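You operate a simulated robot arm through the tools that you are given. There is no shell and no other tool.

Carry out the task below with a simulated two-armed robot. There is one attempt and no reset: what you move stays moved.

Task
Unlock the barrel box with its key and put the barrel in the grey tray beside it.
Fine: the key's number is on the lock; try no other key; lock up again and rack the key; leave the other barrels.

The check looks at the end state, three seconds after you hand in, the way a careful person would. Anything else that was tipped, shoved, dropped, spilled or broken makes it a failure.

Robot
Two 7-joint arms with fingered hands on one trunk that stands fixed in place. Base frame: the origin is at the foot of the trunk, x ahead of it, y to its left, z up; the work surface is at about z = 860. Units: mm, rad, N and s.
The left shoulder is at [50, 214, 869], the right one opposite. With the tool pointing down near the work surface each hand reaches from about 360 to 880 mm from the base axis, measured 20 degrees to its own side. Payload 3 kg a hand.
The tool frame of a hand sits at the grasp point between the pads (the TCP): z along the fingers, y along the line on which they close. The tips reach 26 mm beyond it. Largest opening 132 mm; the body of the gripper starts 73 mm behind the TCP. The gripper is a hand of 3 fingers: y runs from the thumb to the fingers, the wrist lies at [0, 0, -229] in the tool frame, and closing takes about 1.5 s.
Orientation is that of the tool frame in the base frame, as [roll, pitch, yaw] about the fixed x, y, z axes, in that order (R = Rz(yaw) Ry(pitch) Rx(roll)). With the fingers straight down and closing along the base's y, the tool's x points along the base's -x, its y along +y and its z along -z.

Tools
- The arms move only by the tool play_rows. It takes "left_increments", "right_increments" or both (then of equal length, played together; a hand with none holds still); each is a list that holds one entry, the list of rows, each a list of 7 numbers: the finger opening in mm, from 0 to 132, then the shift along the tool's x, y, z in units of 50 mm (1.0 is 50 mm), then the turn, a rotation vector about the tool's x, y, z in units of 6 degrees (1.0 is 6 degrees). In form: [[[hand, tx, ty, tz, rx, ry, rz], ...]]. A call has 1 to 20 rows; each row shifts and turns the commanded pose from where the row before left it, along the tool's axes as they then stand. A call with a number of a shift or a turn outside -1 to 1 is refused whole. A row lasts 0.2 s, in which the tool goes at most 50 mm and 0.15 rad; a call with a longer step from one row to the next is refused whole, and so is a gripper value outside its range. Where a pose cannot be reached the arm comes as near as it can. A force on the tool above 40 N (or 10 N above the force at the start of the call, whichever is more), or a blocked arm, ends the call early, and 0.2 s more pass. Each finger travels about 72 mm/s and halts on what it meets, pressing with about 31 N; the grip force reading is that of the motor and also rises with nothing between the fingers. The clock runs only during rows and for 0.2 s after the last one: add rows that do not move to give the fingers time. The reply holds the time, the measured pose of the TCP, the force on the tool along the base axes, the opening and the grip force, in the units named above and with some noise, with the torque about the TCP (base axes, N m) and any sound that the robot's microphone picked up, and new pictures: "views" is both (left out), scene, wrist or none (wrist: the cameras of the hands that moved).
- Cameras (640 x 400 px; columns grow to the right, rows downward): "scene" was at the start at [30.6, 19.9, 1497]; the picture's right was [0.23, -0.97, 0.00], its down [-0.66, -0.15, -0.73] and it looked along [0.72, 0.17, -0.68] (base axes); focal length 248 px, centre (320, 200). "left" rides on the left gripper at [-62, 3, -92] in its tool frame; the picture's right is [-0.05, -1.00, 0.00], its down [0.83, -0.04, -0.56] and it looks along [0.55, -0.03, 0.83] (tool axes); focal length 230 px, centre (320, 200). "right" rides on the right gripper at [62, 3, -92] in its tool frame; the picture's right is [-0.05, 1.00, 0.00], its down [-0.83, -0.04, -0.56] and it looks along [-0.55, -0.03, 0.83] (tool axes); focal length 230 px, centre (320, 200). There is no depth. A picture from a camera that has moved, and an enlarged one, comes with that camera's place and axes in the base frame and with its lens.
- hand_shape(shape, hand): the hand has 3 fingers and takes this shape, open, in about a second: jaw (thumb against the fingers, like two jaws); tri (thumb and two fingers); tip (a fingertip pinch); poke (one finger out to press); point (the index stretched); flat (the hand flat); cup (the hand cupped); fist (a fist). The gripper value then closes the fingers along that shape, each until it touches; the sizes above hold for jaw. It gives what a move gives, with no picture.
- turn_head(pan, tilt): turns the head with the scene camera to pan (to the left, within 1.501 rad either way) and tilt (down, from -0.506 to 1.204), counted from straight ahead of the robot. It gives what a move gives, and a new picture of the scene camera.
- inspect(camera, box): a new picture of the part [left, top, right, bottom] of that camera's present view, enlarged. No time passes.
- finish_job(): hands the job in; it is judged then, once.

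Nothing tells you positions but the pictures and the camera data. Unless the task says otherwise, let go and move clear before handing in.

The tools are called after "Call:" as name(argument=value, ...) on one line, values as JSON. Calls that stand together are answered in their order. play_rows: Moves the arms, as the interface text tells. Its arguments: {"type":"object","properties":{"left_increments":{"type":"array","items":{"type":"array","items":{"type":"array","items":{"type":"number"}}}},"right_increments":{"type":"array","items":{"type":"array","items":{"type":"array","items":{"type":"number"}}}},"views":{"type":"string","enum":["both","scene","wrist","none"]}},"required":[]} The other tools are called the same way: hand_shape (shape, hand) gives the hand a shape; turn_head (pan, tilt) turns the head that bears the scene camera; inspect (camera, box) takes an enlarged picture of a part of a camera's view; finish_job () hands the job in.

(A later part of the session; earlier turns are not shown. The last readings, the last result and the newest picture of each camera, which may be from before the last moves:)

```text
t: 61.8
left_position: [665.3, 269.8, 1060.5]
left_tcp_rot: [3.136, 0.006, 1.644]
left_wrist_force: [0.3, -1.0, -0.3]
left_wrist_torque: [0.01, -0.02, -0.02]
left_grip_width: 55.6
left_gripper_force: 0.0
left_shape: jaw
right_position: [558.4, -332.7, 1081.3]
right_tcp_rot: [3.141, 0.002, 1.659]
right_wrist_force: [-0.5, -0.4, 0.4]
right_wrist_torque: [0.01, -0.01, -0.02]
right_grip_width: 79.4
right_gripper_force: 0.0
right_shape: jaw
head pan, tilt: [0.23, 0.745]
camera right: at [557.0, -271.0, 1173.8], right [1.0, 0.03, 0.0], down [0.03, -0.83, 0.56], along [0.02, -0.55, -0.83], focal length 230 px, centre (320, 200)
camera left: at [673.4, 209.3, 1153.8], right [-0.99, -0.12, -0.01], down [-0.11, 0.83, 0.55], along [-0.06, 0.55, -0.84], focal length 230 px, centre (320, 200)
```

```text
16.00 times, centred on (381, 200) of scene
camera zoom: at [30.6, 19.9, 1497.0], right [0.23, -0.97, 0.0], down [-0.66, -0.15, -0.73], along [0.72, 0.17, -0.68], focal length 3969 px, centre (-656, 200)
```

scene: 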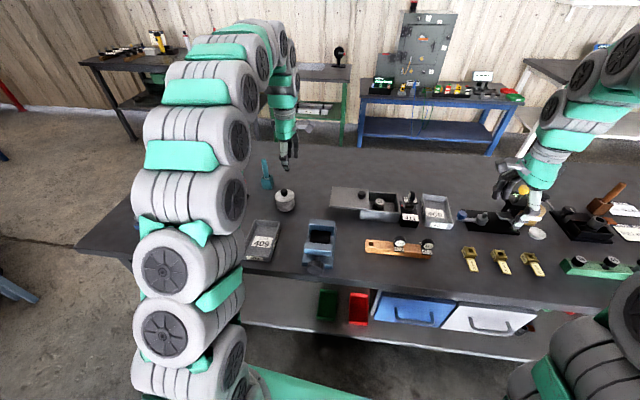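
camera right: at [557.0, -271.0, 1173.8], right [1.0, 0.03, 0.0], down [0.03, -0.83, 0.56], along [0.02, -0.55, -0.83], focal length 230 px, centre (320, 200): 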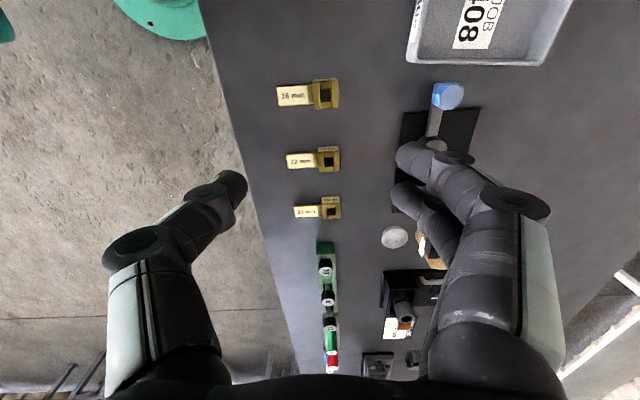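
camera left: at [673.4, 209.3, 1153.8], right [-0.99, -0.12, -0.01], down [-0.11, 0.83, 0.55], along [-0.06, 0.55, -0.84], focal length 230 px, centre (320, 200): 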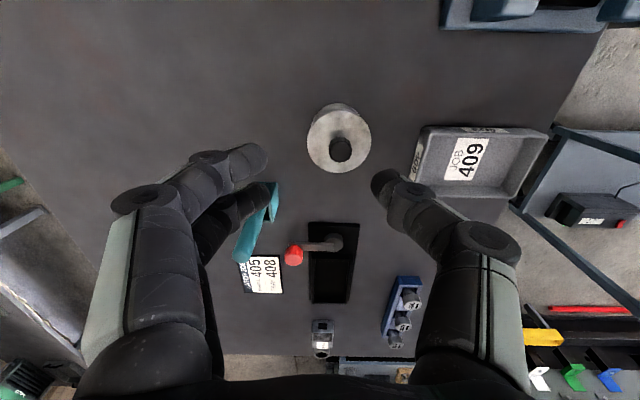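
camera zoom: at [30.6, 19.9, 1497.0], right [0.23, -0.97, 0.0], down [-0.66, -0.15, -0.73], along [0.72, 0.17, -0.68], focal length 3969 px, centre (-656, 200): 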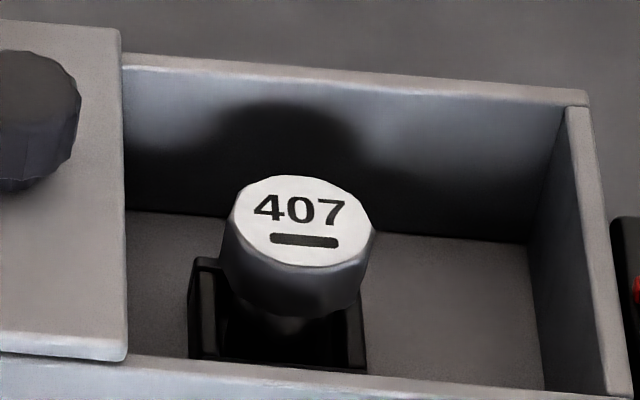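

The barrel has a 30 mm cap, but the fingers splay outwards and the box is only about 90 mm wide inside. I'll check finger geometry at a 40 mm opening and compare it with the fingertip-pinch shape, in free space.

Call:
play_rows(right_increments=[[[60, 0, 0, 0, 0, 0, 0], [40, 0, 0, 0, 0, 0, 0], [40, 0, 0, 0, 0, 0, 0], [40, 0, 0, 0, 0, 0, 0]]], views="wrist")

Call:
inspect(camera="scene", box=[470, 140, 590, 240])

Call:
hand_shape(shape="tip", hand="right")

Call:
inspect(camera="right", box=[80, 80, 580, 390])

Call:
inspect(camera="scene", box=[470, 140, 590, 240])

```text
t: 62.8
left_position: [664.6, 268.5, 1060.7]
left_tcp_rot: [3.134, 0.007, 1.643]
left_wrist_force: [0.5, 0.2, 1.0]
left_wrist_torque: [-0.01, -0.02, 0.0]
left_grip_width: 55.7
left_gripper_force: 0.0
left_shape: jaw
right_position: [559.8, -333.1, 1082.3]
right_tcp_rot: [-3.141, -0.001, 1.657]
right_wrist_force: [0.2, 0.2, 1.0]
right_wrist_torque: [0.03, 0.0, -0.02]
right_grip_width: 40.3
right_gripper_force: 0.0
right_shape: jaw
head pan, tilt: [0.23, 0.745]
camera right: at [557.0, -271.1, 1173.8], right [1.0, 0.03, 0.0], down [0.03, -0.83, 0.56], along [0.02, -0.55, -0.83], focal length 230 px, centre (320, 200)
```

right: 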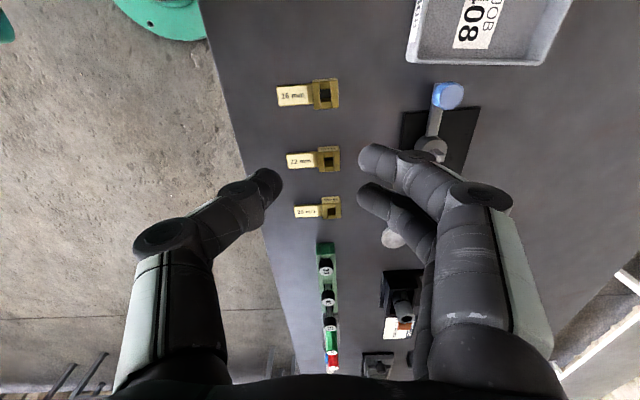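

```text
4.00 times, centred on (530, 190) of scene
camera zoom: at [30.6, 19.9, 1497.0], right [0.23, -0.97, 0.0], down [-0.66, -0.15, -0.73], along [0.72, 0.17, -0.68], focal length 992 px, centre (-520, 240)
```

zoom: 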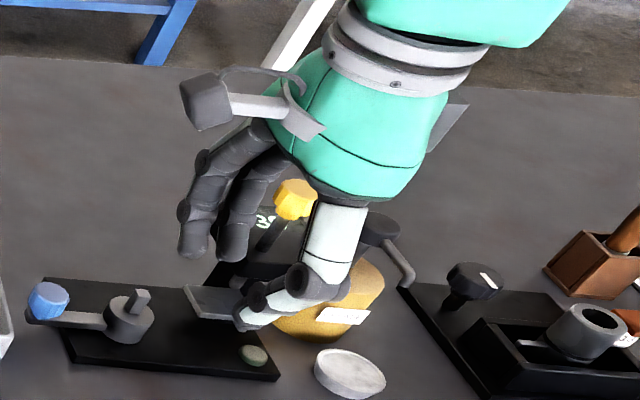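

```text
t: 63.7
left_position: [666.6, 269.3, 1060.4]
left_tcp_rot: [3.134, 0.006, 1.643]
left_wrist_force: [-0.4, 0.8, 0.0]
left_wrist_torque: [0.03, 0.01, 0.01]
left_grip_width: 55.3
left_gripper_force: 0.1
left_shape: jaw
right_position: [559.1, -333.1, 1081.9]
right_tcp_rot: [3.14, 0.0, 1.657]
right_wrist_force: [0.1, -0.1, 0.2]
right_wrist_torque: [0.03, 0.01, 0.02]
right_grip_width: 131.9
right_gripper_force: 0.0
right_shape: tip
head pan, tilt: [0.23, 0.745]
```

```text
1.28 times, centred on (330, 235) of right
camera zoom: at [557.0, -271.1, 1173.7], right [1.0, 0.03, 0.0], down [0.03, -0.83, 0.56], along [0.02, -0.55, -0.83], focal length 294 px, centre (307, 155)
```

zoom: 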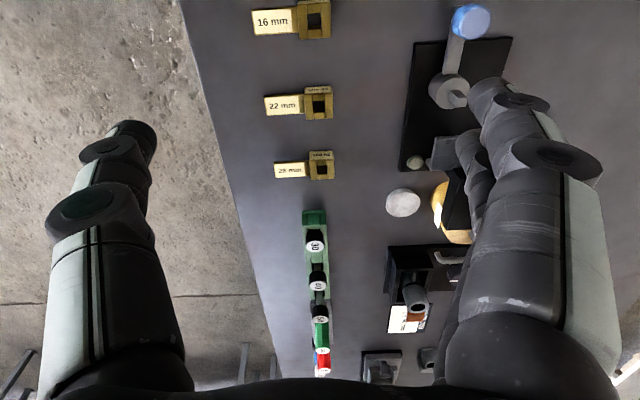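

```text
4.00 times, centred on (530, 190) of scene
camera zoom: at [30.6, 19.9, 1497.0], right [0.23, -0.97, 0.0], down [-0.66, -0.15, -0.73], along [0.72, 0.17, -0.68], focal length 992 px, centre (-520, 240)
```

zoom: 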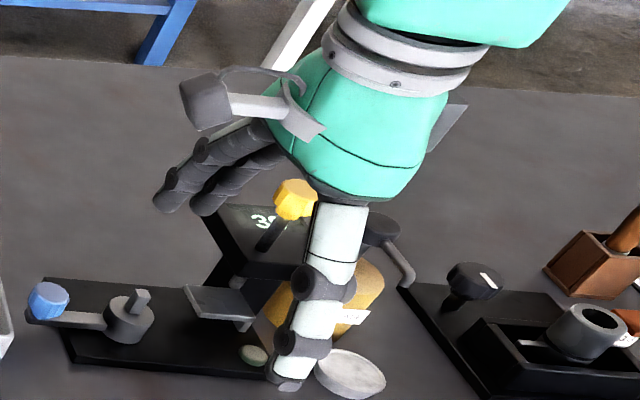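

Now I close the tip shape to 40 mm to compare it.

Call:
play_rows(right_increments=[[[110, 0, 0, 0, 0, 0, 0], [80, 0, 0, 0, 0, 0, 0], [60, 0, 0, 0, 0, 0, 0], [40, 0, 0, 0, 0, 0, 0], [40, 0, 0, 0, 0, 0, 0], [40, 0, 0, 0, 0, 0, 0]]], views="wrist")

Call:
inspect(camera="scene", box=[470, 140, 590, 240])

```text
t: 65.1
left_position: [667.2, 268.8, 1060.7]
left_tcp_rot: [3.134, 0.006, 1.643]
left_wrist_force: [0.2, 0.0, 0.7]
left_wrist_torque: [-0.03, 0.02, 0.0]
left_grip_width: 55.5
left_gripper_force: 0.0
left_shape: jaw
right_position: [558.6, -332.5, 1082.0]
right_tcp_rot: [-3.141, -0.001, 1.657]
right_wrist_force: [0.3, 0.1, -0.1]
right_wrist_torque: [0.0, 0.01, 0.03]
right_grip_width: 40.5
right_gripper_force: 0.1
right_shape: tip
head pan, tilt: [0.23, 0.745]
camera right: at [557.0, -271.0, 1173.8], right [1.0, 0.03, 0.0], down [0.03, -0.83, 0.56], along [0.02, -0.55, -0.83], focal length 230 px, centre (320, 200)
```

right: 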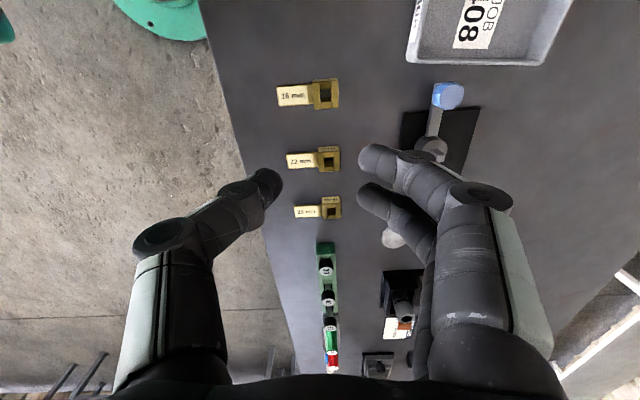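

```text
4.00 times, centred on (530, 190) of scene
camera zoom: at [30.6, 19.9, 1497.0], right [0.23, -0.97, 0.0], down [-0.66, -0.15, -0.73], along [0.72, 0.17, -0.68], focal length 992 px, centre (-520, 240)
```

zoom: 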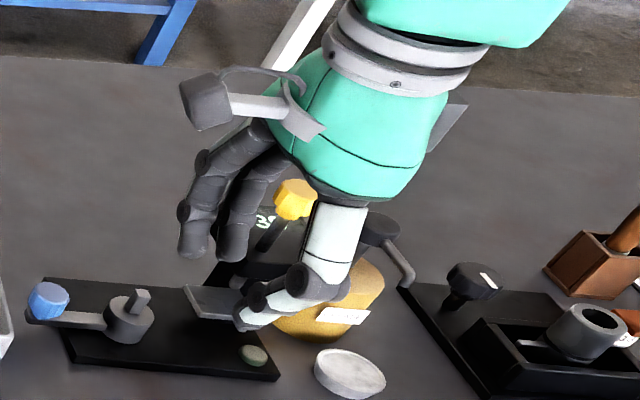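

The tip shape is geometrically the same as jaw, so I'll go back to jaw and grip only the upper part of the cap so that the knuckles stay above the box walls. I'm moving the right hand above the barrel.

Call:
hand_shape(shape="jaw", hand="right")

Call:
play_rows(right_increments=[[[100, 0.56, 0.315, 0, 0, 0, 0], [70, 0.56, 0.315, 0, 0, 0, 0], [50, 0.56, 0.315, 0, 0, 0, 0], [44, 0.56, 0.315, 0, 0, 0, 0], [44, 0.56, 0.315, 0, 0, 0, 0], [44, 0.56, 0.315, 0, 0, 0, 0], [44, 0.56, 0.315, 0, 0, 0, 0], [44, 0.56, 0.315, 0, 0, 0, 0], [44, 0.56, 0.315, 0, 0, 0, 0], [44, 0.58, 0.315, 0, 0, 0, 0], [44, 0, 0, 0, 0, 0, 0]]], views="both")

Call:
inspect(camera="right", box=[240, 70, 400, 170])

```text
t: 66.0
left_position: [666.8, 268.8, 1060.5]
left_tcp_rot: [3.134, 0.005, 1.644]
left_wrist_force: [0.2, 0.1, -0.5]
left_wrist_torque: [0.01, 0.01, 0.02]
left_grip_width: 55.4
left_gripper_force: 0.0
left_shape: jaw
right_position: [559.5, -332.0, 1080.9]
right_tcp_rot: [3.141, 0.0, 1.657]
right_wrist_force: [-0.1, -0.4, 0.9]
right_wrist_torque: [0.01, 0.02, -0.03]
right_grip_width: 131.8
right_gripper_force: 0.0
right_shape: jaw
head pan, tilt: [0.23, 0.745]
```

```text
t: 68.4
left_position: [666.8, 267.9, 1061.3]
left_tcp_rot: [3.134, 0.005, 1.641]
left_wrist_force: [-0.7, 0.2, -0.1]
left_wrist_torque: [-0.04, -0.03, 0.01]
left_grip_width: 55.9
left_gripper_force: 0.0
left_shape: jaw
right_position: [690.6, -39.6, 1082.1]
right_tcp_rot: [3.14, 0.0, 1.656]
right_wrist_force: [0.3, 0.6, 0.2]
right_wrist_torque: [-0.01, 0.02, -0.01]
right_grip_width: 44.2
right_gripper_force: 0.0
right_shape: jaw
head pan, tilt: [0.23, 0.745]
camera right: at [688.0, 23.1, 1173.8], right [1.0, 0.03, 0.0], down [0.03, -0.83, 0.56], along [0.02, -0.55, -0.83], focal length 230 px, centre (320, 200)
```

scene: 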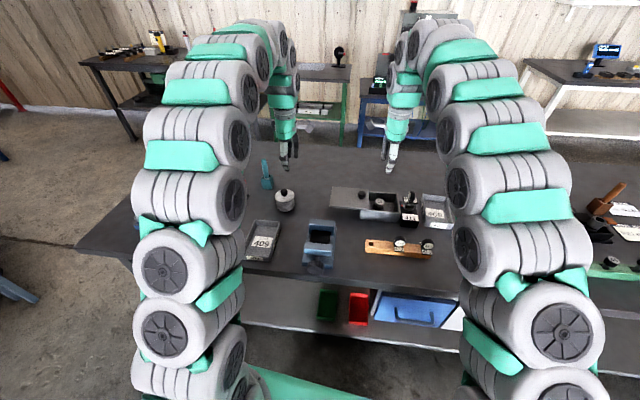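
right: 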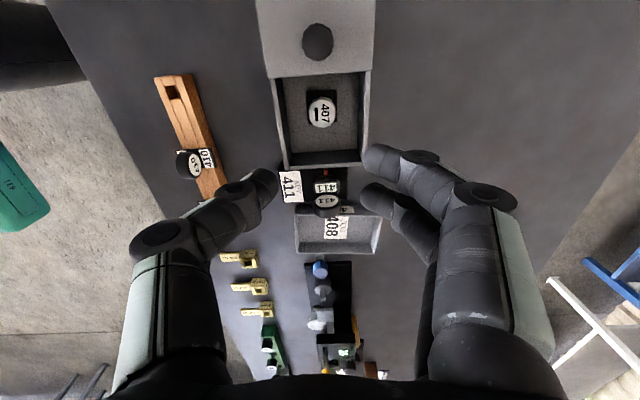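

```text
4.00 times, centred on (320, 120) of right
camera zoom: at [688.0, 23.1, 1173.8], right [1.0, 0.03, 0.0], down [0.03, -0.83, 0.56], along [0.02, -0.55, -0.83], focal length 920 px, centre (320, 520)
```

zoom: 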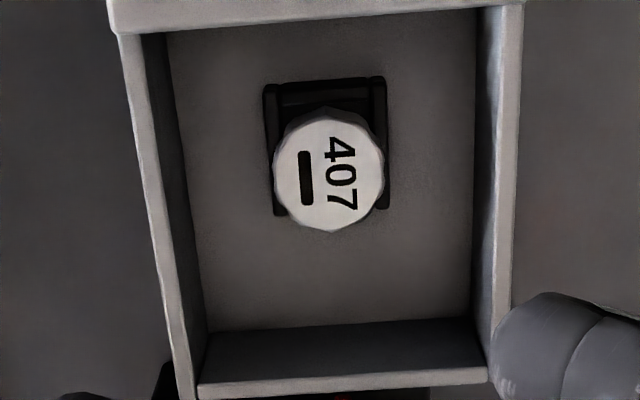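

The barrel cap is 2.8 mm toward +x of the hand, and the back wall is only about 42 mm from its axis. I'll approach with a narrow opening, centre on the cap, and stop just above it to check clearances.

Call:
play_rows(right_increments=[[[36, 0.006, 0.056, 0.4, 0, 0, 0], [32, 0, 0, 0.4, 0, 0, 0], [32, 0, 0, 0.5, 0, 0, 0], [32, 0, 0, 0.5, 0, 0, 0], [32, 0, 0, 0.5, 0, 0, 0], [32, 0, 0, 0.3, 0, 0, 0], [32, 0, 0, 0, 0, 0, 0], [32, 0, 0, 0, 0, 0, 0]]], views="both")

Call:
inspect(camera="right", box=[240, 120, 400, 220])

Call:
inspect(camera="scene", box=[355, 170, 435, 220])

```text
t: 70.2
left_position: [665.7, 268.9, 1060.8]
left_tcp_rot: [3.133, 0.005, 1.642]
left_wrist_force: [-0.5, 0.1, 1.0]
left_wrist_torque: [0.02, -0.01, 0.0]
left_grip_width: 55.7
left_gripper_force: 0.0
left_shape: jaw
right_position: [693.8, -37.2, 952.5]
right_tcp_rot: [3.142, 0.0, 1.657]
right_wrist_force: [0.2, 0.0, 0.4]
right_wrist_torque: [0.01, 0.04, 0.0]
right_grip_width: 32.4
right_gripper_force: 0.1
right_shape: jaw
head pan, tilt: [0.23, 0.745]
camera right: at [692.1, 25.3, 1045.2], right [1.0, 0.03, 0.0], down [0.03, -0.83, 0.56], along [0.02, -0.55, -0.83], focal length 230 px, centre (320, 200)
```

scene: 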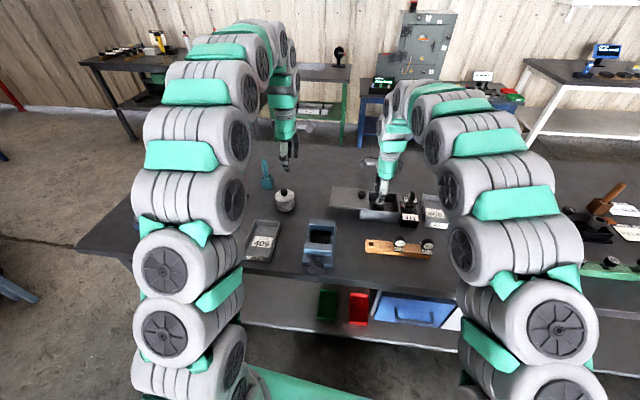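
right: 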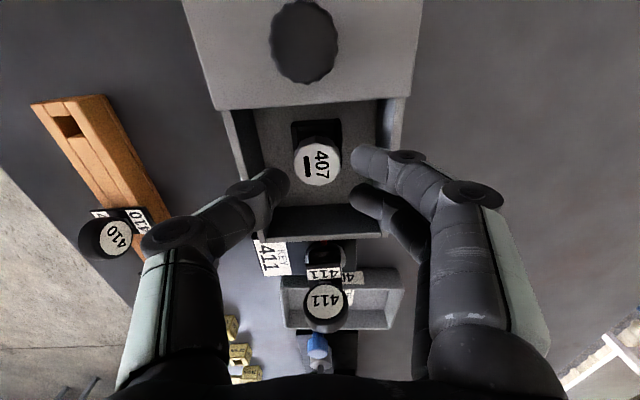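

```text
4.00 times, centred on (320, 170) of right
camera zoom: at [692.1, 25.3, 1045.2], right [1.0, 0.03, 0.0], down [0.03, -0.83, 0.56], along [0.02, -0.55, -0.83], focal length 920 px, centre (320, 320)
```

zoom: 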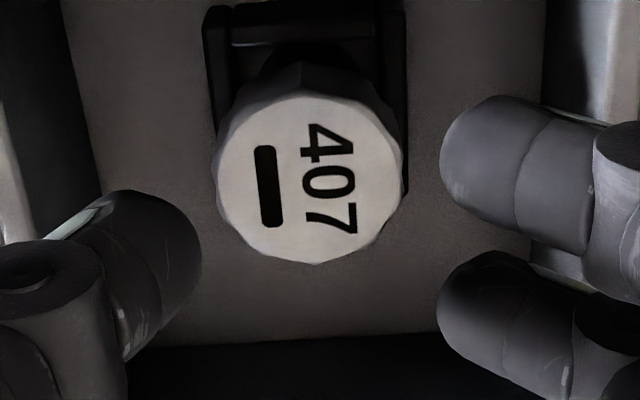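

```text
8.00 times, centred on (395, 195) of scene
camera zoom: at [30.6, 19.9, 1497.0], right [0.23, -0.97, 0.0], down [-0.66, -0.15, -0.73], along [0.72, 0.17, -0.68], focal length 1984 px, centre (-280, 240)
```

zoom: 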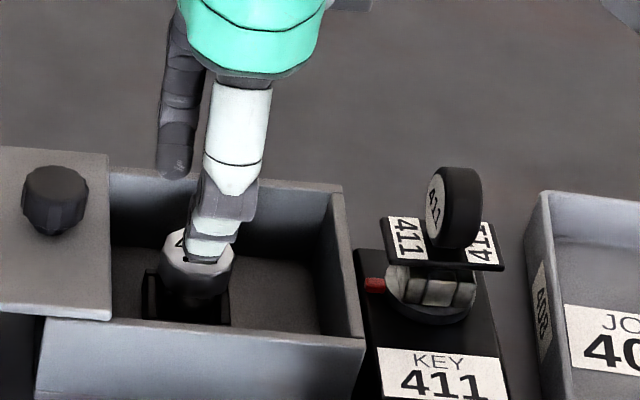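

I need a 1.6 mm correction toward -x and slightly more opening. Then I'll lower in small steps and watch the force.

Call:
play_rows(right_increments=[[[36, -0.02, -0.032, 0.1, 0, 0, 0], [36, 0, 0, 0.1, 0, 0, 0], [36, 0, 0, 0.06, 0, 0, 0], [36, 0, 0, 0, 0, 0, 0]]], views="wrist")

Call:
inspect(camera="right", box=[240, 120, 400, 220])

```text
t: 71.2
left_position: [666.3, 268.2, 1060.5]
left_tcp_rot: [3.134, 0.005, 1.643]
left_wrist_force: [-0.4, 0.0, -0.7]
left_wrist_torque: [-0.01, 0.0, -0.04]
left_grip_width: 55.4
left_gripper_force: 0.1
left_shape: jaw
right_position: [693.3, -39.1, 940.3]
right_tcp_rot: [-3.14, 0.0, 1.657]
right_wrist_force: [-0.3, 0.4, -1.0]
right_wrist_torque: [0.01, -0.02, -0.02]
right_grip_width: 35.8
right_gripper_force: 0.1
right_shape: jaw
head pan, tilt: [0.23, 0.745]
camera right: at [690.7, 22.7, 1031.6], right [1.0, 0.03, 0.0], down [0.03, -0.83, 0.56], along [0.02, -0.55, -0.83], focal length 230 px, centre (320, 200)
```

right: 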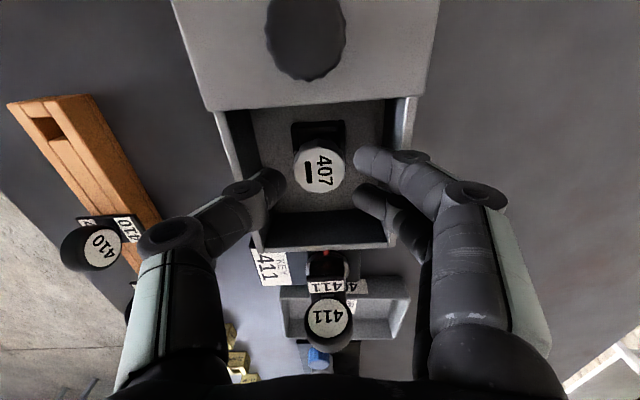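

```text
4.00 times, centred on (320, 170) of right
camera zoom: at [690.7, 22.7, 1031.6], right [1.0, 0.03, 0.0], down [0.03, -0.83, 0.56], along [0.02, -0.55, -0.83], focal length 920 px, centre (320, 320)
```

zoom: 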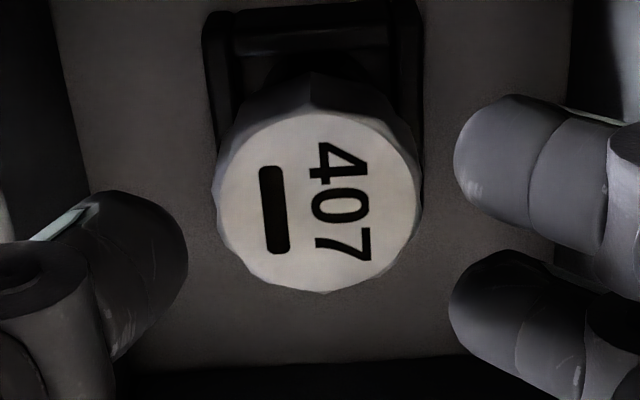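

It's centred. I'll go down to about z = 928 in small steps.

Call:
play_rows(right_increments=[[[36, 0, 0, 0.06, 0, 0, 0], [36, 0, 0, 0.06, 0, 0, 0], [36, 0, 0, 0.06, 0, 0, 0], [36, 0, 0, 0.06, 0, 0, 0], [36, 0, 0, 0, 0, 0, 0]]], views="both")

Call:
inspect(camera="right", box=[200, 100, 440, 250])

Call:
inspect(camera="scene", box=[360, 180, 408, 210])

```text
t: 72.4
left_position: [665.9, 268.1, 1060.7]
left_tcp_rot: [3.136, 0.004, 1.643]
left_wrist_force: [-0.6, -0.7, -0.9]
left_wrist_torque: [-0.01, 0.01, 0.01]
left_grip_width: 55.7
left_gripper_force: 0.0
left_shape: jaw
right_position: [693.5, -38.8, 926.2]
right_tcp_rot: [3.141, 0.0, 1.655]
right_wrist_force: [0.5, 0.4, 0.3]
right_wrist_torque: [0.02, -0.03, 0.0]
right_grip_width: 35.4
right_gripper_force: 0.1
right_shape: jaw
head pan, tilt: [0.23, 0.745]
camera right: at [691.4, 23.4, 1018.6], right [1.0, 0.03, 0.0], down [0.03, -0.83, 0.56], along [0.02, -0.55, -0.83], focal length 230 px, centre (320, 200)
```

scene: 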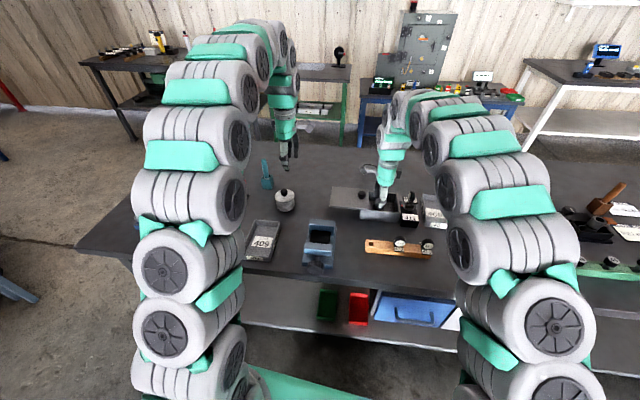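
right: 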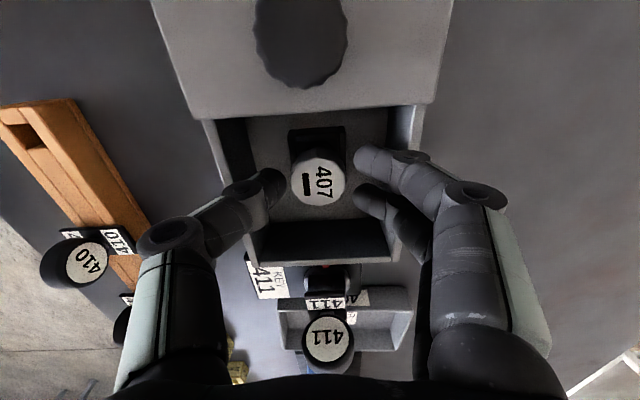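

```text
2.67 times, centred on (320, 175) of right
camera zoom: at [691.4, 23.4, 1018.6], right [1.0, 0.03, 0.0], down [0.03, -0.83, 0.56], along [0.02, -0.55, -0.83], focal length 614 px, centre (320, 267)
```

zoom: 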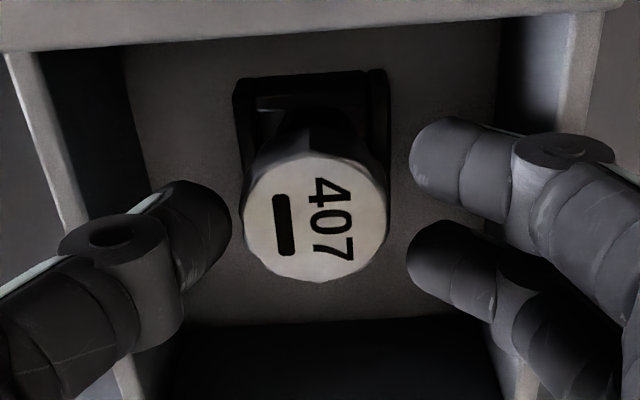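

```text
13.33 times, centred on (384, 195) of scene
camera zoom: at [30.6, 19.9, 1497.0], right [0.23, -0.97, 0.0], down [-0.66, -0.15, -0.73], along [0.72, 0.17, -0.68], focal length 3307 px, centre (-533, 267)
```

zoom: 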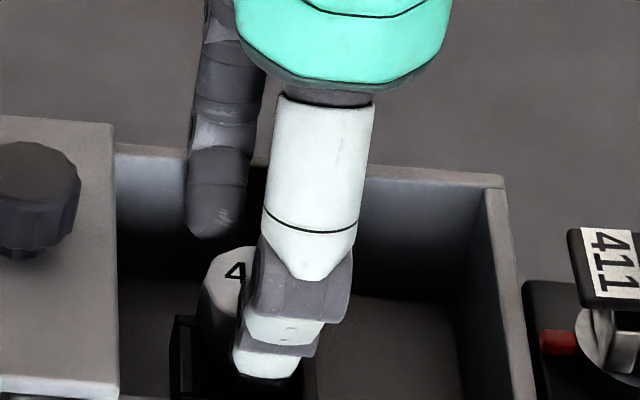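

No contact with the walls. I'll make a small final correction and close on the cap.

Call:
play_rows(right_increments=[[[36, 0, -0.018, 0.03, 0, 0, 0], [34, 0, 0, 0, 0, 0, 0], [28, 0, 0, 0, 0, 0, 0], [20, 0, 0, 0, 0, 0, 0], [12, 0, 0, 0, 0, 0, 0], [8, 0, 0, 0, 0, 0, 0], [8, 0, 0, 0, 0, 0, 0]]], views="wrist")

Call:
inspect(camera="right", box=[200, 100, 440, 250])

```text
t: 74.0
left_position: [665.6, 267.9, 1060.3]
left_tcp_rot: [3.135, 0.003, 1.642]
left_wrist_force: [-0.5, 0.3, -1.0]
left_wrist_torque: [-0.03, 0.04, 0.03]
left_grip_width: 55.6
left_gripper_force: 0.1
left_shape: jaw
right_position: [691.8, -39.2, 924.4]
right_tcp_rot: [3.14, -0.001, 1.657]
right_wrist_force: [0.1, 0.0, -0.7]
right_wrist_torque: [-0.01, -0.04, 0.02]
right_grip_width: 22.2
right_gripper_force: 31.1
right_shape: jaw
head pan, tilt: [0.23, 0.745]
camera right: at [690.3, 23.5, 1017.5], right [1.0, 0.03, 0.0], down [0.03, -0.83, 0.56], along [0.02, -0.55, -0.83], focal length 230 px, centre (320, 200)
```

right: 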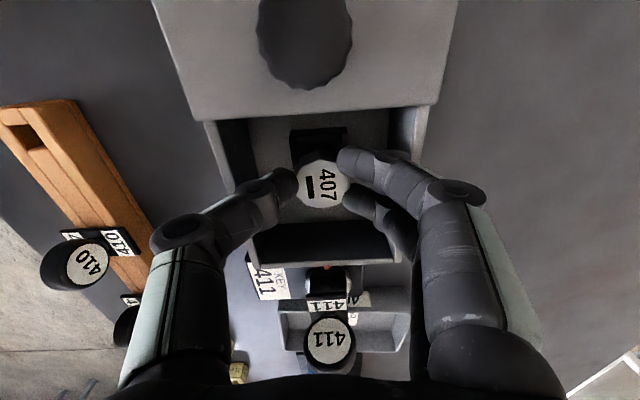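

```text
2.67 times, centred on (320, 175) of right
camera zoom: at [690.3, 23.5, 1017.5], right [1.0, 0.03, 0.0], down [0.03, -0.83, 0.56], along [0.02, -0.55, -0.83], focal length 614 px, centre (320, 267)
```

zoom: 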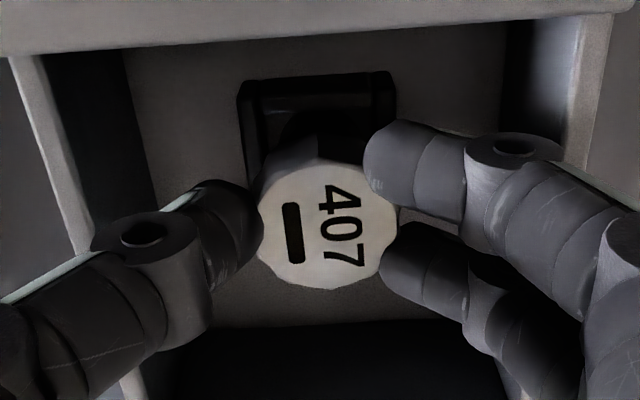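

The cap is gripped at 31 N. I'll lift slowly and check that the barrel comes out of its holder.

Call:
play_rows(right_increments=[[[8, 0, 0, -0.06, 0, 0, 0], [8, 0, 0, -0.1, 0, 0, 0], [8, 0, 0, -0.15, 0, 0, 0], [8, 0, 0, -0.2, 0, 0, 0], [8, 0, 0, -0.2, 0, 0, 0], [8, 0, 0, 0, 0, 0, 0]]], views="both")

Call:
inspect(camera="scene", box=[355, 170, 419, 210])

```text
t: 75.4
left_position: [666.7, 269.4, 1059.8]
left_tcp_rot: [3.135, 0.006, 1.644]
left_wrist_force: [-0.8, 0.9, 0.0]
left_wrist_torque: [-0.02, 0.01, 0.0]
left_grip_width: 55.6
left_gripper_force: 0.0
left_shape: jaw
right_position: [692.9, -39.7, 963.2]
right_tcp_rot: [3.141, 0.0, 1.657]
right_wrist_force: [0.2, -0.2, -0.9]
right_wrist_torque: [-0.02, 0.03, -0.04]
right_grip_width: 22.1
right_gripper_force: 31.4
right_shape: jaw
head pan, tilt: [0.23, 0.745]
camera right: at [690.4, 22.8, 1054.2], right [1.0, 0.03, 0.0], down [0.03, -0.83, 0.56], along [0.02, -0.55, -0.83], focal length 230 px, centre (320, 200)
```

scene: 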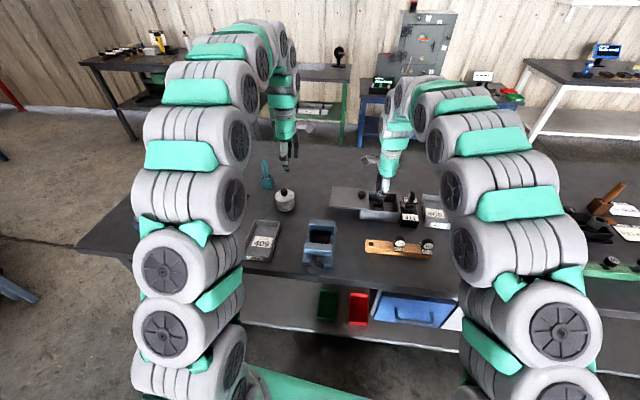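
right: 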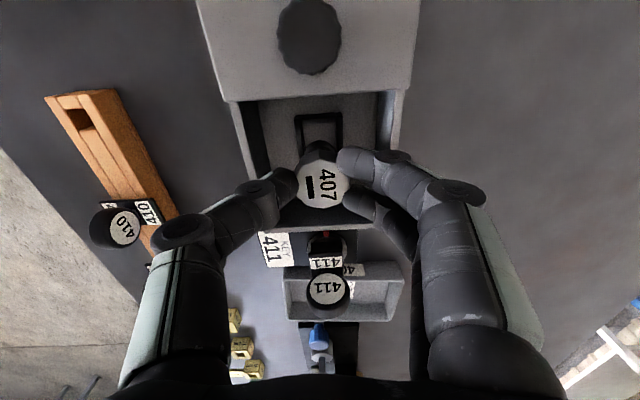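

```text
10.00 times, centred on (387, 190) of scene
camera zoom: at [30.6, 19.9, 1497.0], right [0.23, -0.97, 0.0], down [-0.66, -0.15, -0.73], along [0.72, 0.17, -0.68], focal length 2480 px, centre (-350, 300)
```

zoom: 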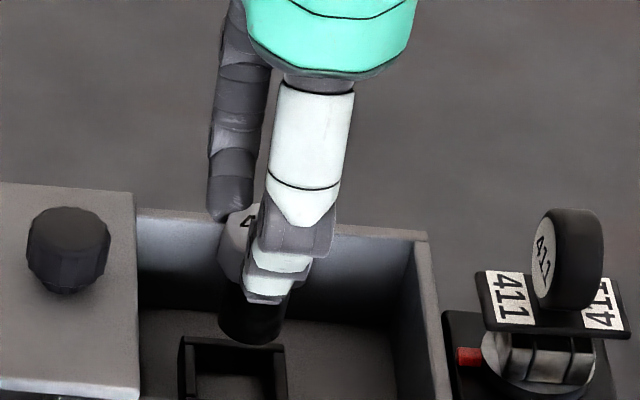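

The barrel is out of the holder. I'll lift it high enough to clear the key standing in the lock.

Call:
play_rows(right_increments=[[[8, 0, 0, -0.3, 0, 0, 0], [8, 0, 0, -0.4, 0, 0, 0], [8, 0, 0, -0.4, 0, 0, 0], [8, 0, 0, -0.4, 0, 0, 0], [8, 0, 0, -0.4, 0, 0, 0], [8, 0, 0, -0.4, 0, 0, 0], [8, 0, 0, 0, 0, 0, 0]]], views="both")

Call:
inspect(camera="scene", box=[350, 120, 462, 190])

Call:
inspect(camera="right", box=[240, 100, 440, 300])

```text
t: 77.0
left_position: [666.1, 269.1, 1060.1]
left_tcp_rot: [3.135, 0.005, 1.642]
left_wrist_force: [-0.1, -0.1, -0.5]
left_wrist_torque: [-0.02, 0.01, 0.0]
left_grip_width: 55.6
left_gripper_force: 0.1
left_shape: jaw
right_position: [692.7, -38.6, 1075.8]
right_tcp_rot: [3.141, 0.0, 1.656]
right_wrist_force: [0.1, -0.4, -0.8]
right_wrist_torque: [0.0, 0.0, -0.01]
right_grip_width: 22.0
right_gripper_force: 31.3
right_shape: jaw
head pan, tilt: [0.23, 0.745]
camera right: at [689.4, 22.8, 1168.2], right [1.0, 0.03, 0.0], down [0.03, -0.83, 0.56], along [0.02, -0.56, -0.83], focal length 230 px, centre (320, 200)
```

scene: 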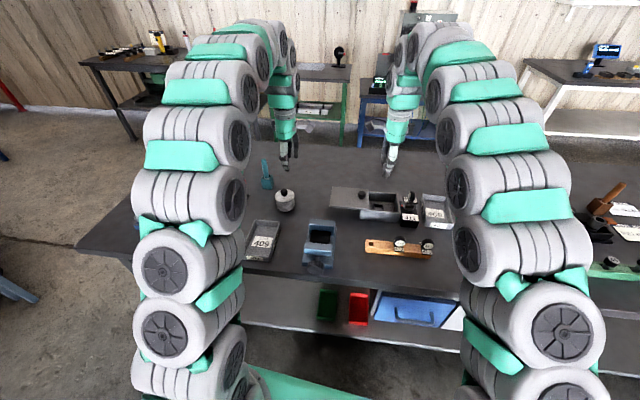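
right: 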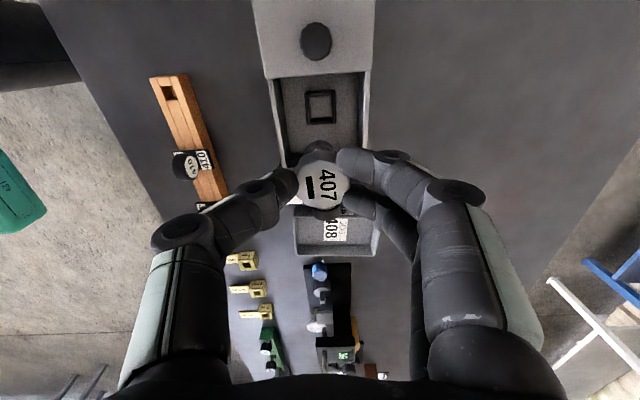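

```text
5.71 times, centred on (406, 155) of scene
camera zoom: at [30.6, 19.9, 1497.0], right [0.23, -0.97, 0.0], down [-0.66, -0.15, -0.73], along [0.72, 0.17, -0.68], focal length 1417 px, centre (-171, 457)
```

zoom: 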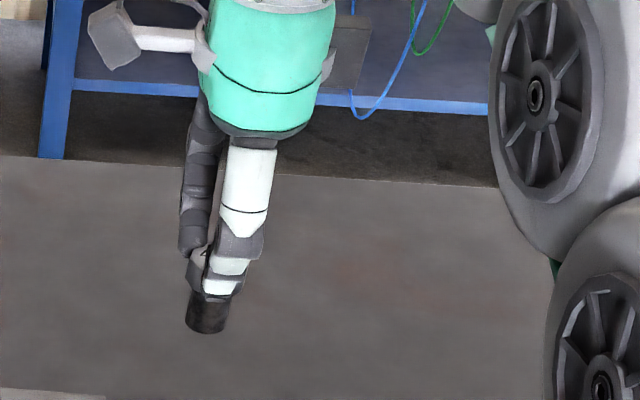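

```text
2.00 times, centred on (340, 200) of right
camera zoom: at [689.4, 22.8, 1168.2], right [1.0, 0.03, 0.0], down [0.03, -0.83, 0.56], along [0.02, -0.56, -0.83], focal length 460 px, centre (280, 200)
```

zoom: 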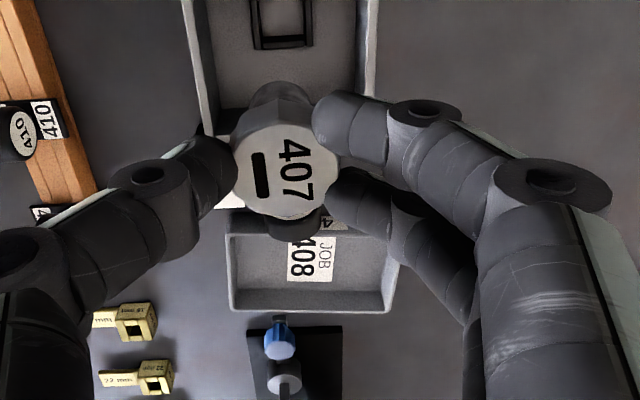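

The barrel hangs straight, with its bottom about 57 mm below the TCP. The 408 tray spans roughly x 651–791 and y -278 to -194, so I'll carry the barrel over to (700, -238).

Call:
play_rows(right_increments=[[[8, -0.3, -0.015, 0, 0, 0, 0], [8, -0.5, -0.025, 0, 0, 0, 0], [8, -0.5, -0.025, 0, 0, 0, 0], [8, -0.5, -0.025, 0, 0, 0, 0], [8, -0.5, -0.025, 0, 0, 0, 0], [8, -0.5, -0.025, 0, 0, 0, 0], [8, -0.5, -0.025, 0, 0, 0, 0], [8, -0.5, -0.025, 0, 0, 0, 0], [8, -0.2, -0.01, 0, 0, 0, 0], [8, 0, 0, 0, 0, 0, 0]]], views="both")

Call:
inspect(camera="right", box=[240, 60, 440, 220])

Call:
inspect(camera="scene", box=[390, 140, 490, 240])

```text
t: 79.2
left_position: [667.5, 269.2, 1060.7]
left_tcp_rot: [3.135, 0.005, 1.641]
left_wrist_force: [0.1, 0.1, -0.6]
left_wrist_torque: [0.04, 0.02, -0.01]
left_grip_width: 55.4
left_gripper_force: 0.0
left_shape: jaw
right_position: [699.7, -239.4, 1074.3]
right_tcp_rot: [3.141, 0.001, 1.658]
right_wrist_force: [0.1, -0.5, -0.4]
right_wrist_torque: [-0.02, 0.02, 0.04]
right_grip_width: 22.1
right_gripper_force: 31.2
right_shape: jaw
head pan, tilt: [0.23, 0.745]
camera right: at [697.3, -177.6, 1167.0], right [1.0, 0.03, 0.0], down [0.03, -0.83, 0.56], along [0.02, -0.56, -0.83], focal length 230 px, centre (320, 200)
```

scene: 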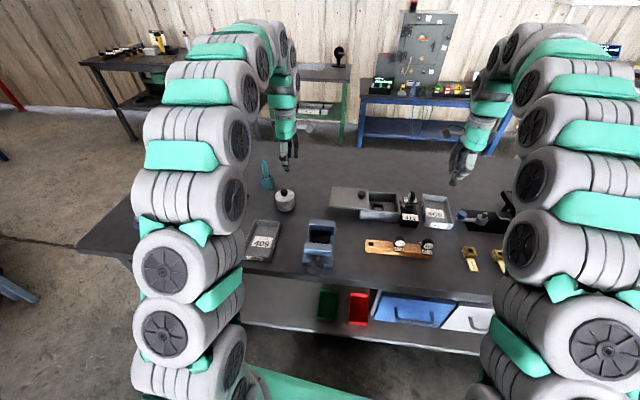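
right: 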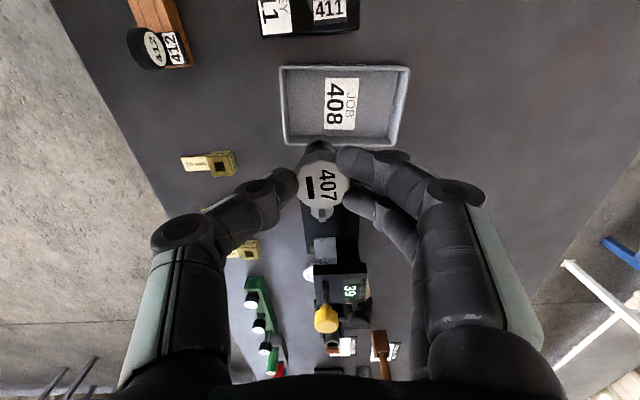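

```text
2.50 times, centred on (340, 140) of right
camera zoom: at [697.3, -177.6, 1167.0], right [1.0, 0.03, 0.0], down [0.03, -0.83, 0.56], along [0.02, -0.56, -0.83], focal length 575 px, centre (270, 350)
```

zoom: 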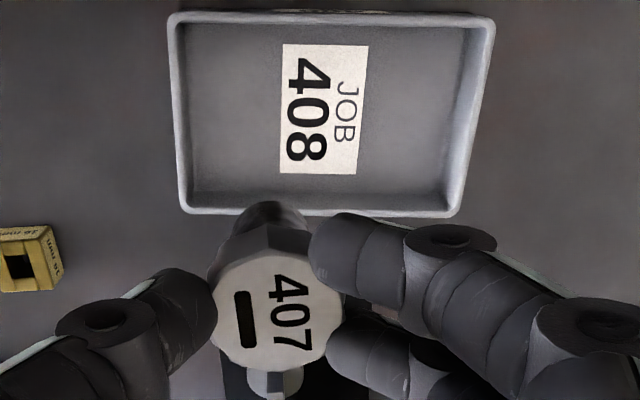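

```text
4.00 times, centred on (440, 190) of scene
camera zoom: at [30.6, 19.9, 1497.0], right [0.23, -0.97, 0.0], down [-0.66, -0.15, -0.73], along [0.72, 0.17, -0.68], focal length 992 px, centre (-160, 240)
```

zoom: 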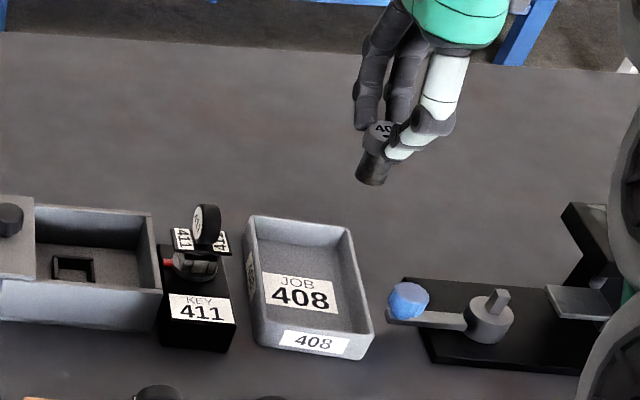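

The target is well inside the tray. I'll lower the barrel, drifting 10 mm further in, and then go slowly near the floor.

Call:
play_rows(right_increments=[[[8, 0, 0.03, 0.3, 0, 0, 0], [8, 0, 0.03, 0.4, 0, 0, 0], [8, 0, 0.03, 0.4, 0, 0, 0], [8, 0, 0.03, 0.4, 0, 0, 0], [8, 0, 0.03, 0.4, 0, 0, 0], [8, 0, 0.03, 0.4, 0, 0, 0], [8, 0, 0.02, 0.36, 0, 0, 0], [8, 0, 0, 0, 0, 0, 0]]], views="both")

Call:
inspect(camera="scene", box=[390, 170, 470, 230])

Call:
inspect(camera="right", box=[200, 80, 440, 240])

```text
t: 81.0
left_position: [666.0, 268.8, 1061.8]
left_tcp_rot: [3.134, 0.005, 1.641]
left_wrist_force: [-0.5, -0.8, 0.3]
left_wrist_torque: [0.02, 0.0, -0.01]
left_grip_width: 55.5
left_gripper_force: 0.0
left_shape: jaw
right_position: [709.3, -236.0, 944.5]
right_tcp_rot: [3.141, 0.0, 1.656]
right_wrist_force: [0.0, -0.4, -0.5]
right_wrist_torque: [0.01, 0.01, 0.0]
right_grip_width: 22.0
right_gripper_force: 31.5
right_shape: jaw
head pan, tilt: [0.23, 0.745]
camera right: at [707.3, -174.6, 1036.7], right [1.0, 0.03, 0.0], down [0.03, -0.83, 0.56], along [0.02, -0.55, -0.83], focal length 230 px, centre (320, 200)
```

scene: 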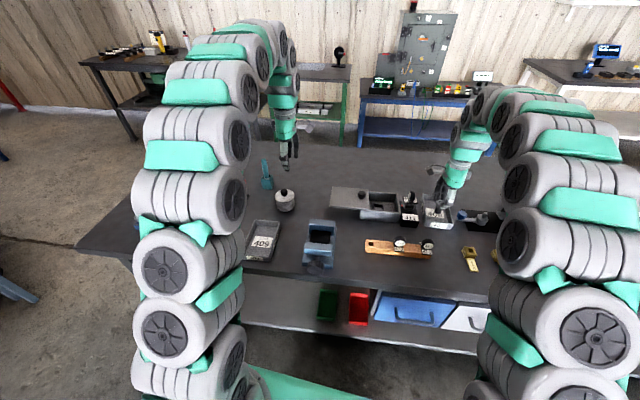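
right: 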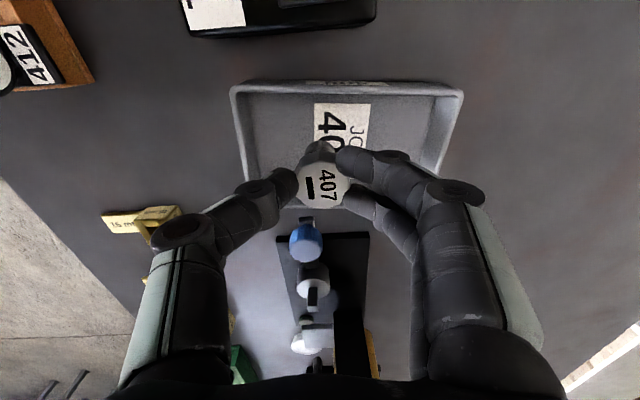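

```text
6.67 times, centred on (430, 200) of scene
camera zoom: at [30.6, 19.9, 1497.0], right [0.23, -0.97, 0.0], down [-0.66, -0.15, -0.73], along [0.72, 0.17, -0.68], focal length 1654 px, centre (-413, 200)
```

zoom: 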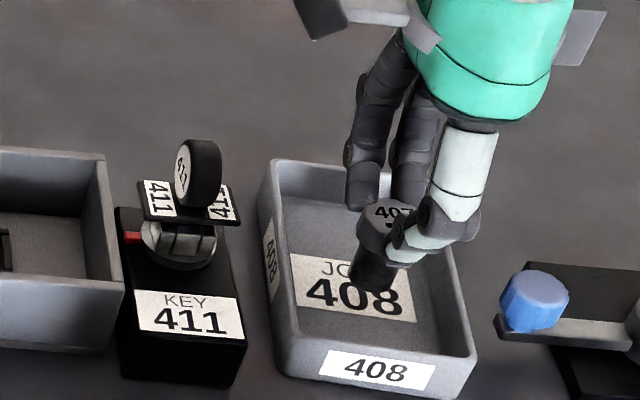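

```text
2.50 times, centred on (320, 160) of right
camera zoom: at [707.3, -174.6, 1036.7], right [1.0, 0.03, 0.0], down [0.03, -0.83, 0.56], along [0.02, -0.55, -0.83], focal length 575 px, centre (320, 300)
```

zoom: 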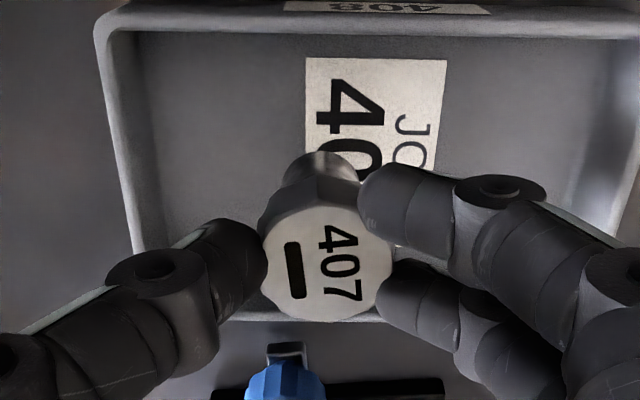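

The barrel is over the tray floor. Lowering slowly until it touches.

Call:
play_rows(right_increments=[[[8, 0, 0, 0.1, 0, 0, 0], [8, 0, 0, 0.1, 0, 0, 0], [8, 0, 0, 0.08, 0, 0, 0], [8, 0, 0, 0.05, 0, 0, 0], [8, 0, 0, 0, 0, 0, 0]]], views="scene")

Call:
inspect(camera="scene", box=[400, 180, 464, 220])

```text
t: 82.2
left_position: [666.4, 267.8, 1060.7]
left_tcp_rot: [3.134, 0.005, 1.643]
left_wrist_force: [0.4, 0.1, -0.1]
left_wrist_torque: [0.01, 0.0, -0.01]
left_grip_width: 55.3
left_gripper_force: 0.0
left_shape: jaw
right_position: [709.5, -239.8, 926.1]
right_tcp_rot: [-3.14, 0.0, 1.656]
right_wrist_force: [0.3, -0.9, 0.0]
right_wrist_torque: [0.04, 0.0, 0.02]
right_grip_width: 22.0
right_gripper_force: 30.2
right_shape: jaw
head pan, tilt: [0.23, 0.745]
```

scene: 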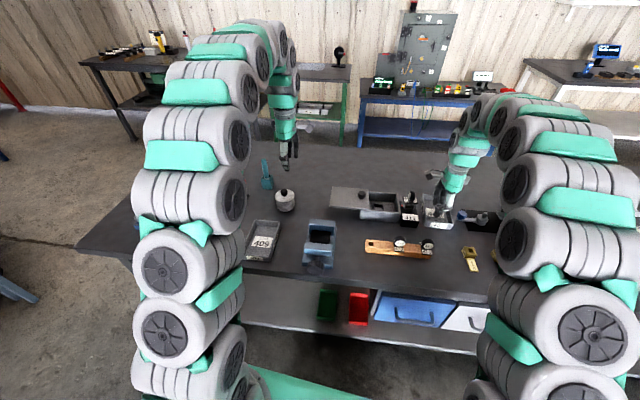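

```text
10.00 times, centred on (432, 200) of scene
camera zoom: at [30.6, 19.9, 1497.0], right [0.23, -0.97, 0.0], down [-0.66, -0.15, -0.73], along [0.72, 0.17, -0.68], focal length 2480 px, centre (-800, 200)
```

zoom: 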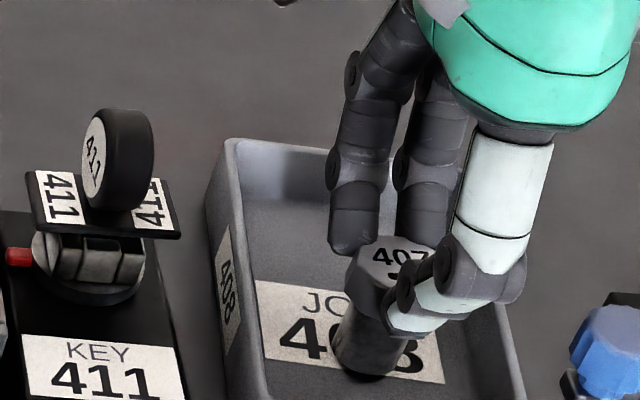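

Call:
play_rows(right_increments=[[[8, 0, 0, 0.05, 0, 0, 0], [8, 0, 0, 0, 0, 0, 0]]], views="none")

Call:
play_rows(right_increments=[[[8, 0, 0, 0.04, 0, 0, 0], [8, 0, 0, 0, 0, 0, 0]]], views="none")

```text
t: 82.8
left_position: [666.1, 268.7, 1061.3]
left_tcp_rot: [3.134, 0.004, 1.642]
left_wrist_force: [-0.2, -0.3, 0.1]
left_wrist_torque: [0.04, -0.05, 0.0]
left_grip_width: 55.5
left_gripper_force: 0.0
left_shape: jaw
right_position: [710.0, -238.5, 923.8]
right_tcp_rot: [3.14, 0.001, 1.656]
right_wrist_force: [-0.5, 0.3, -1.0]
right_wrist_torque: [-0.02, 0.02, 0.0]
right_grip_width: 22.0
right_gripper_force: 31.3
right_shape: jaw
head pan, tilt: [0.23, 0.745]
```

```text
t: 83.4
left_position: [666.3, 267.5, 1061.3]
left_tcp_rot: [3.135, 0.006, 1.642]
left_wrist_force: [0.2, -0.9, -1.0]
left_wrist_torque: [-0.01, -0.02, 0.0]
left_grip_width: 55.6
left_gripper_force: 0.1
left_shape: jaw
right_position: [710.0, -238.6, 922.3]
right_tcp_rot: [3.141, 0.0, 1.656]
right_wrist_force: [-1.1, 0.8, 5.2]
right_wrist_torque: [-0.04, 0.0, -0.02]
right_grip_width: 22.0
right_gripper_force: 30.8
right_shape: jaw
head pan, tilt: [0.23, 0.745]
```

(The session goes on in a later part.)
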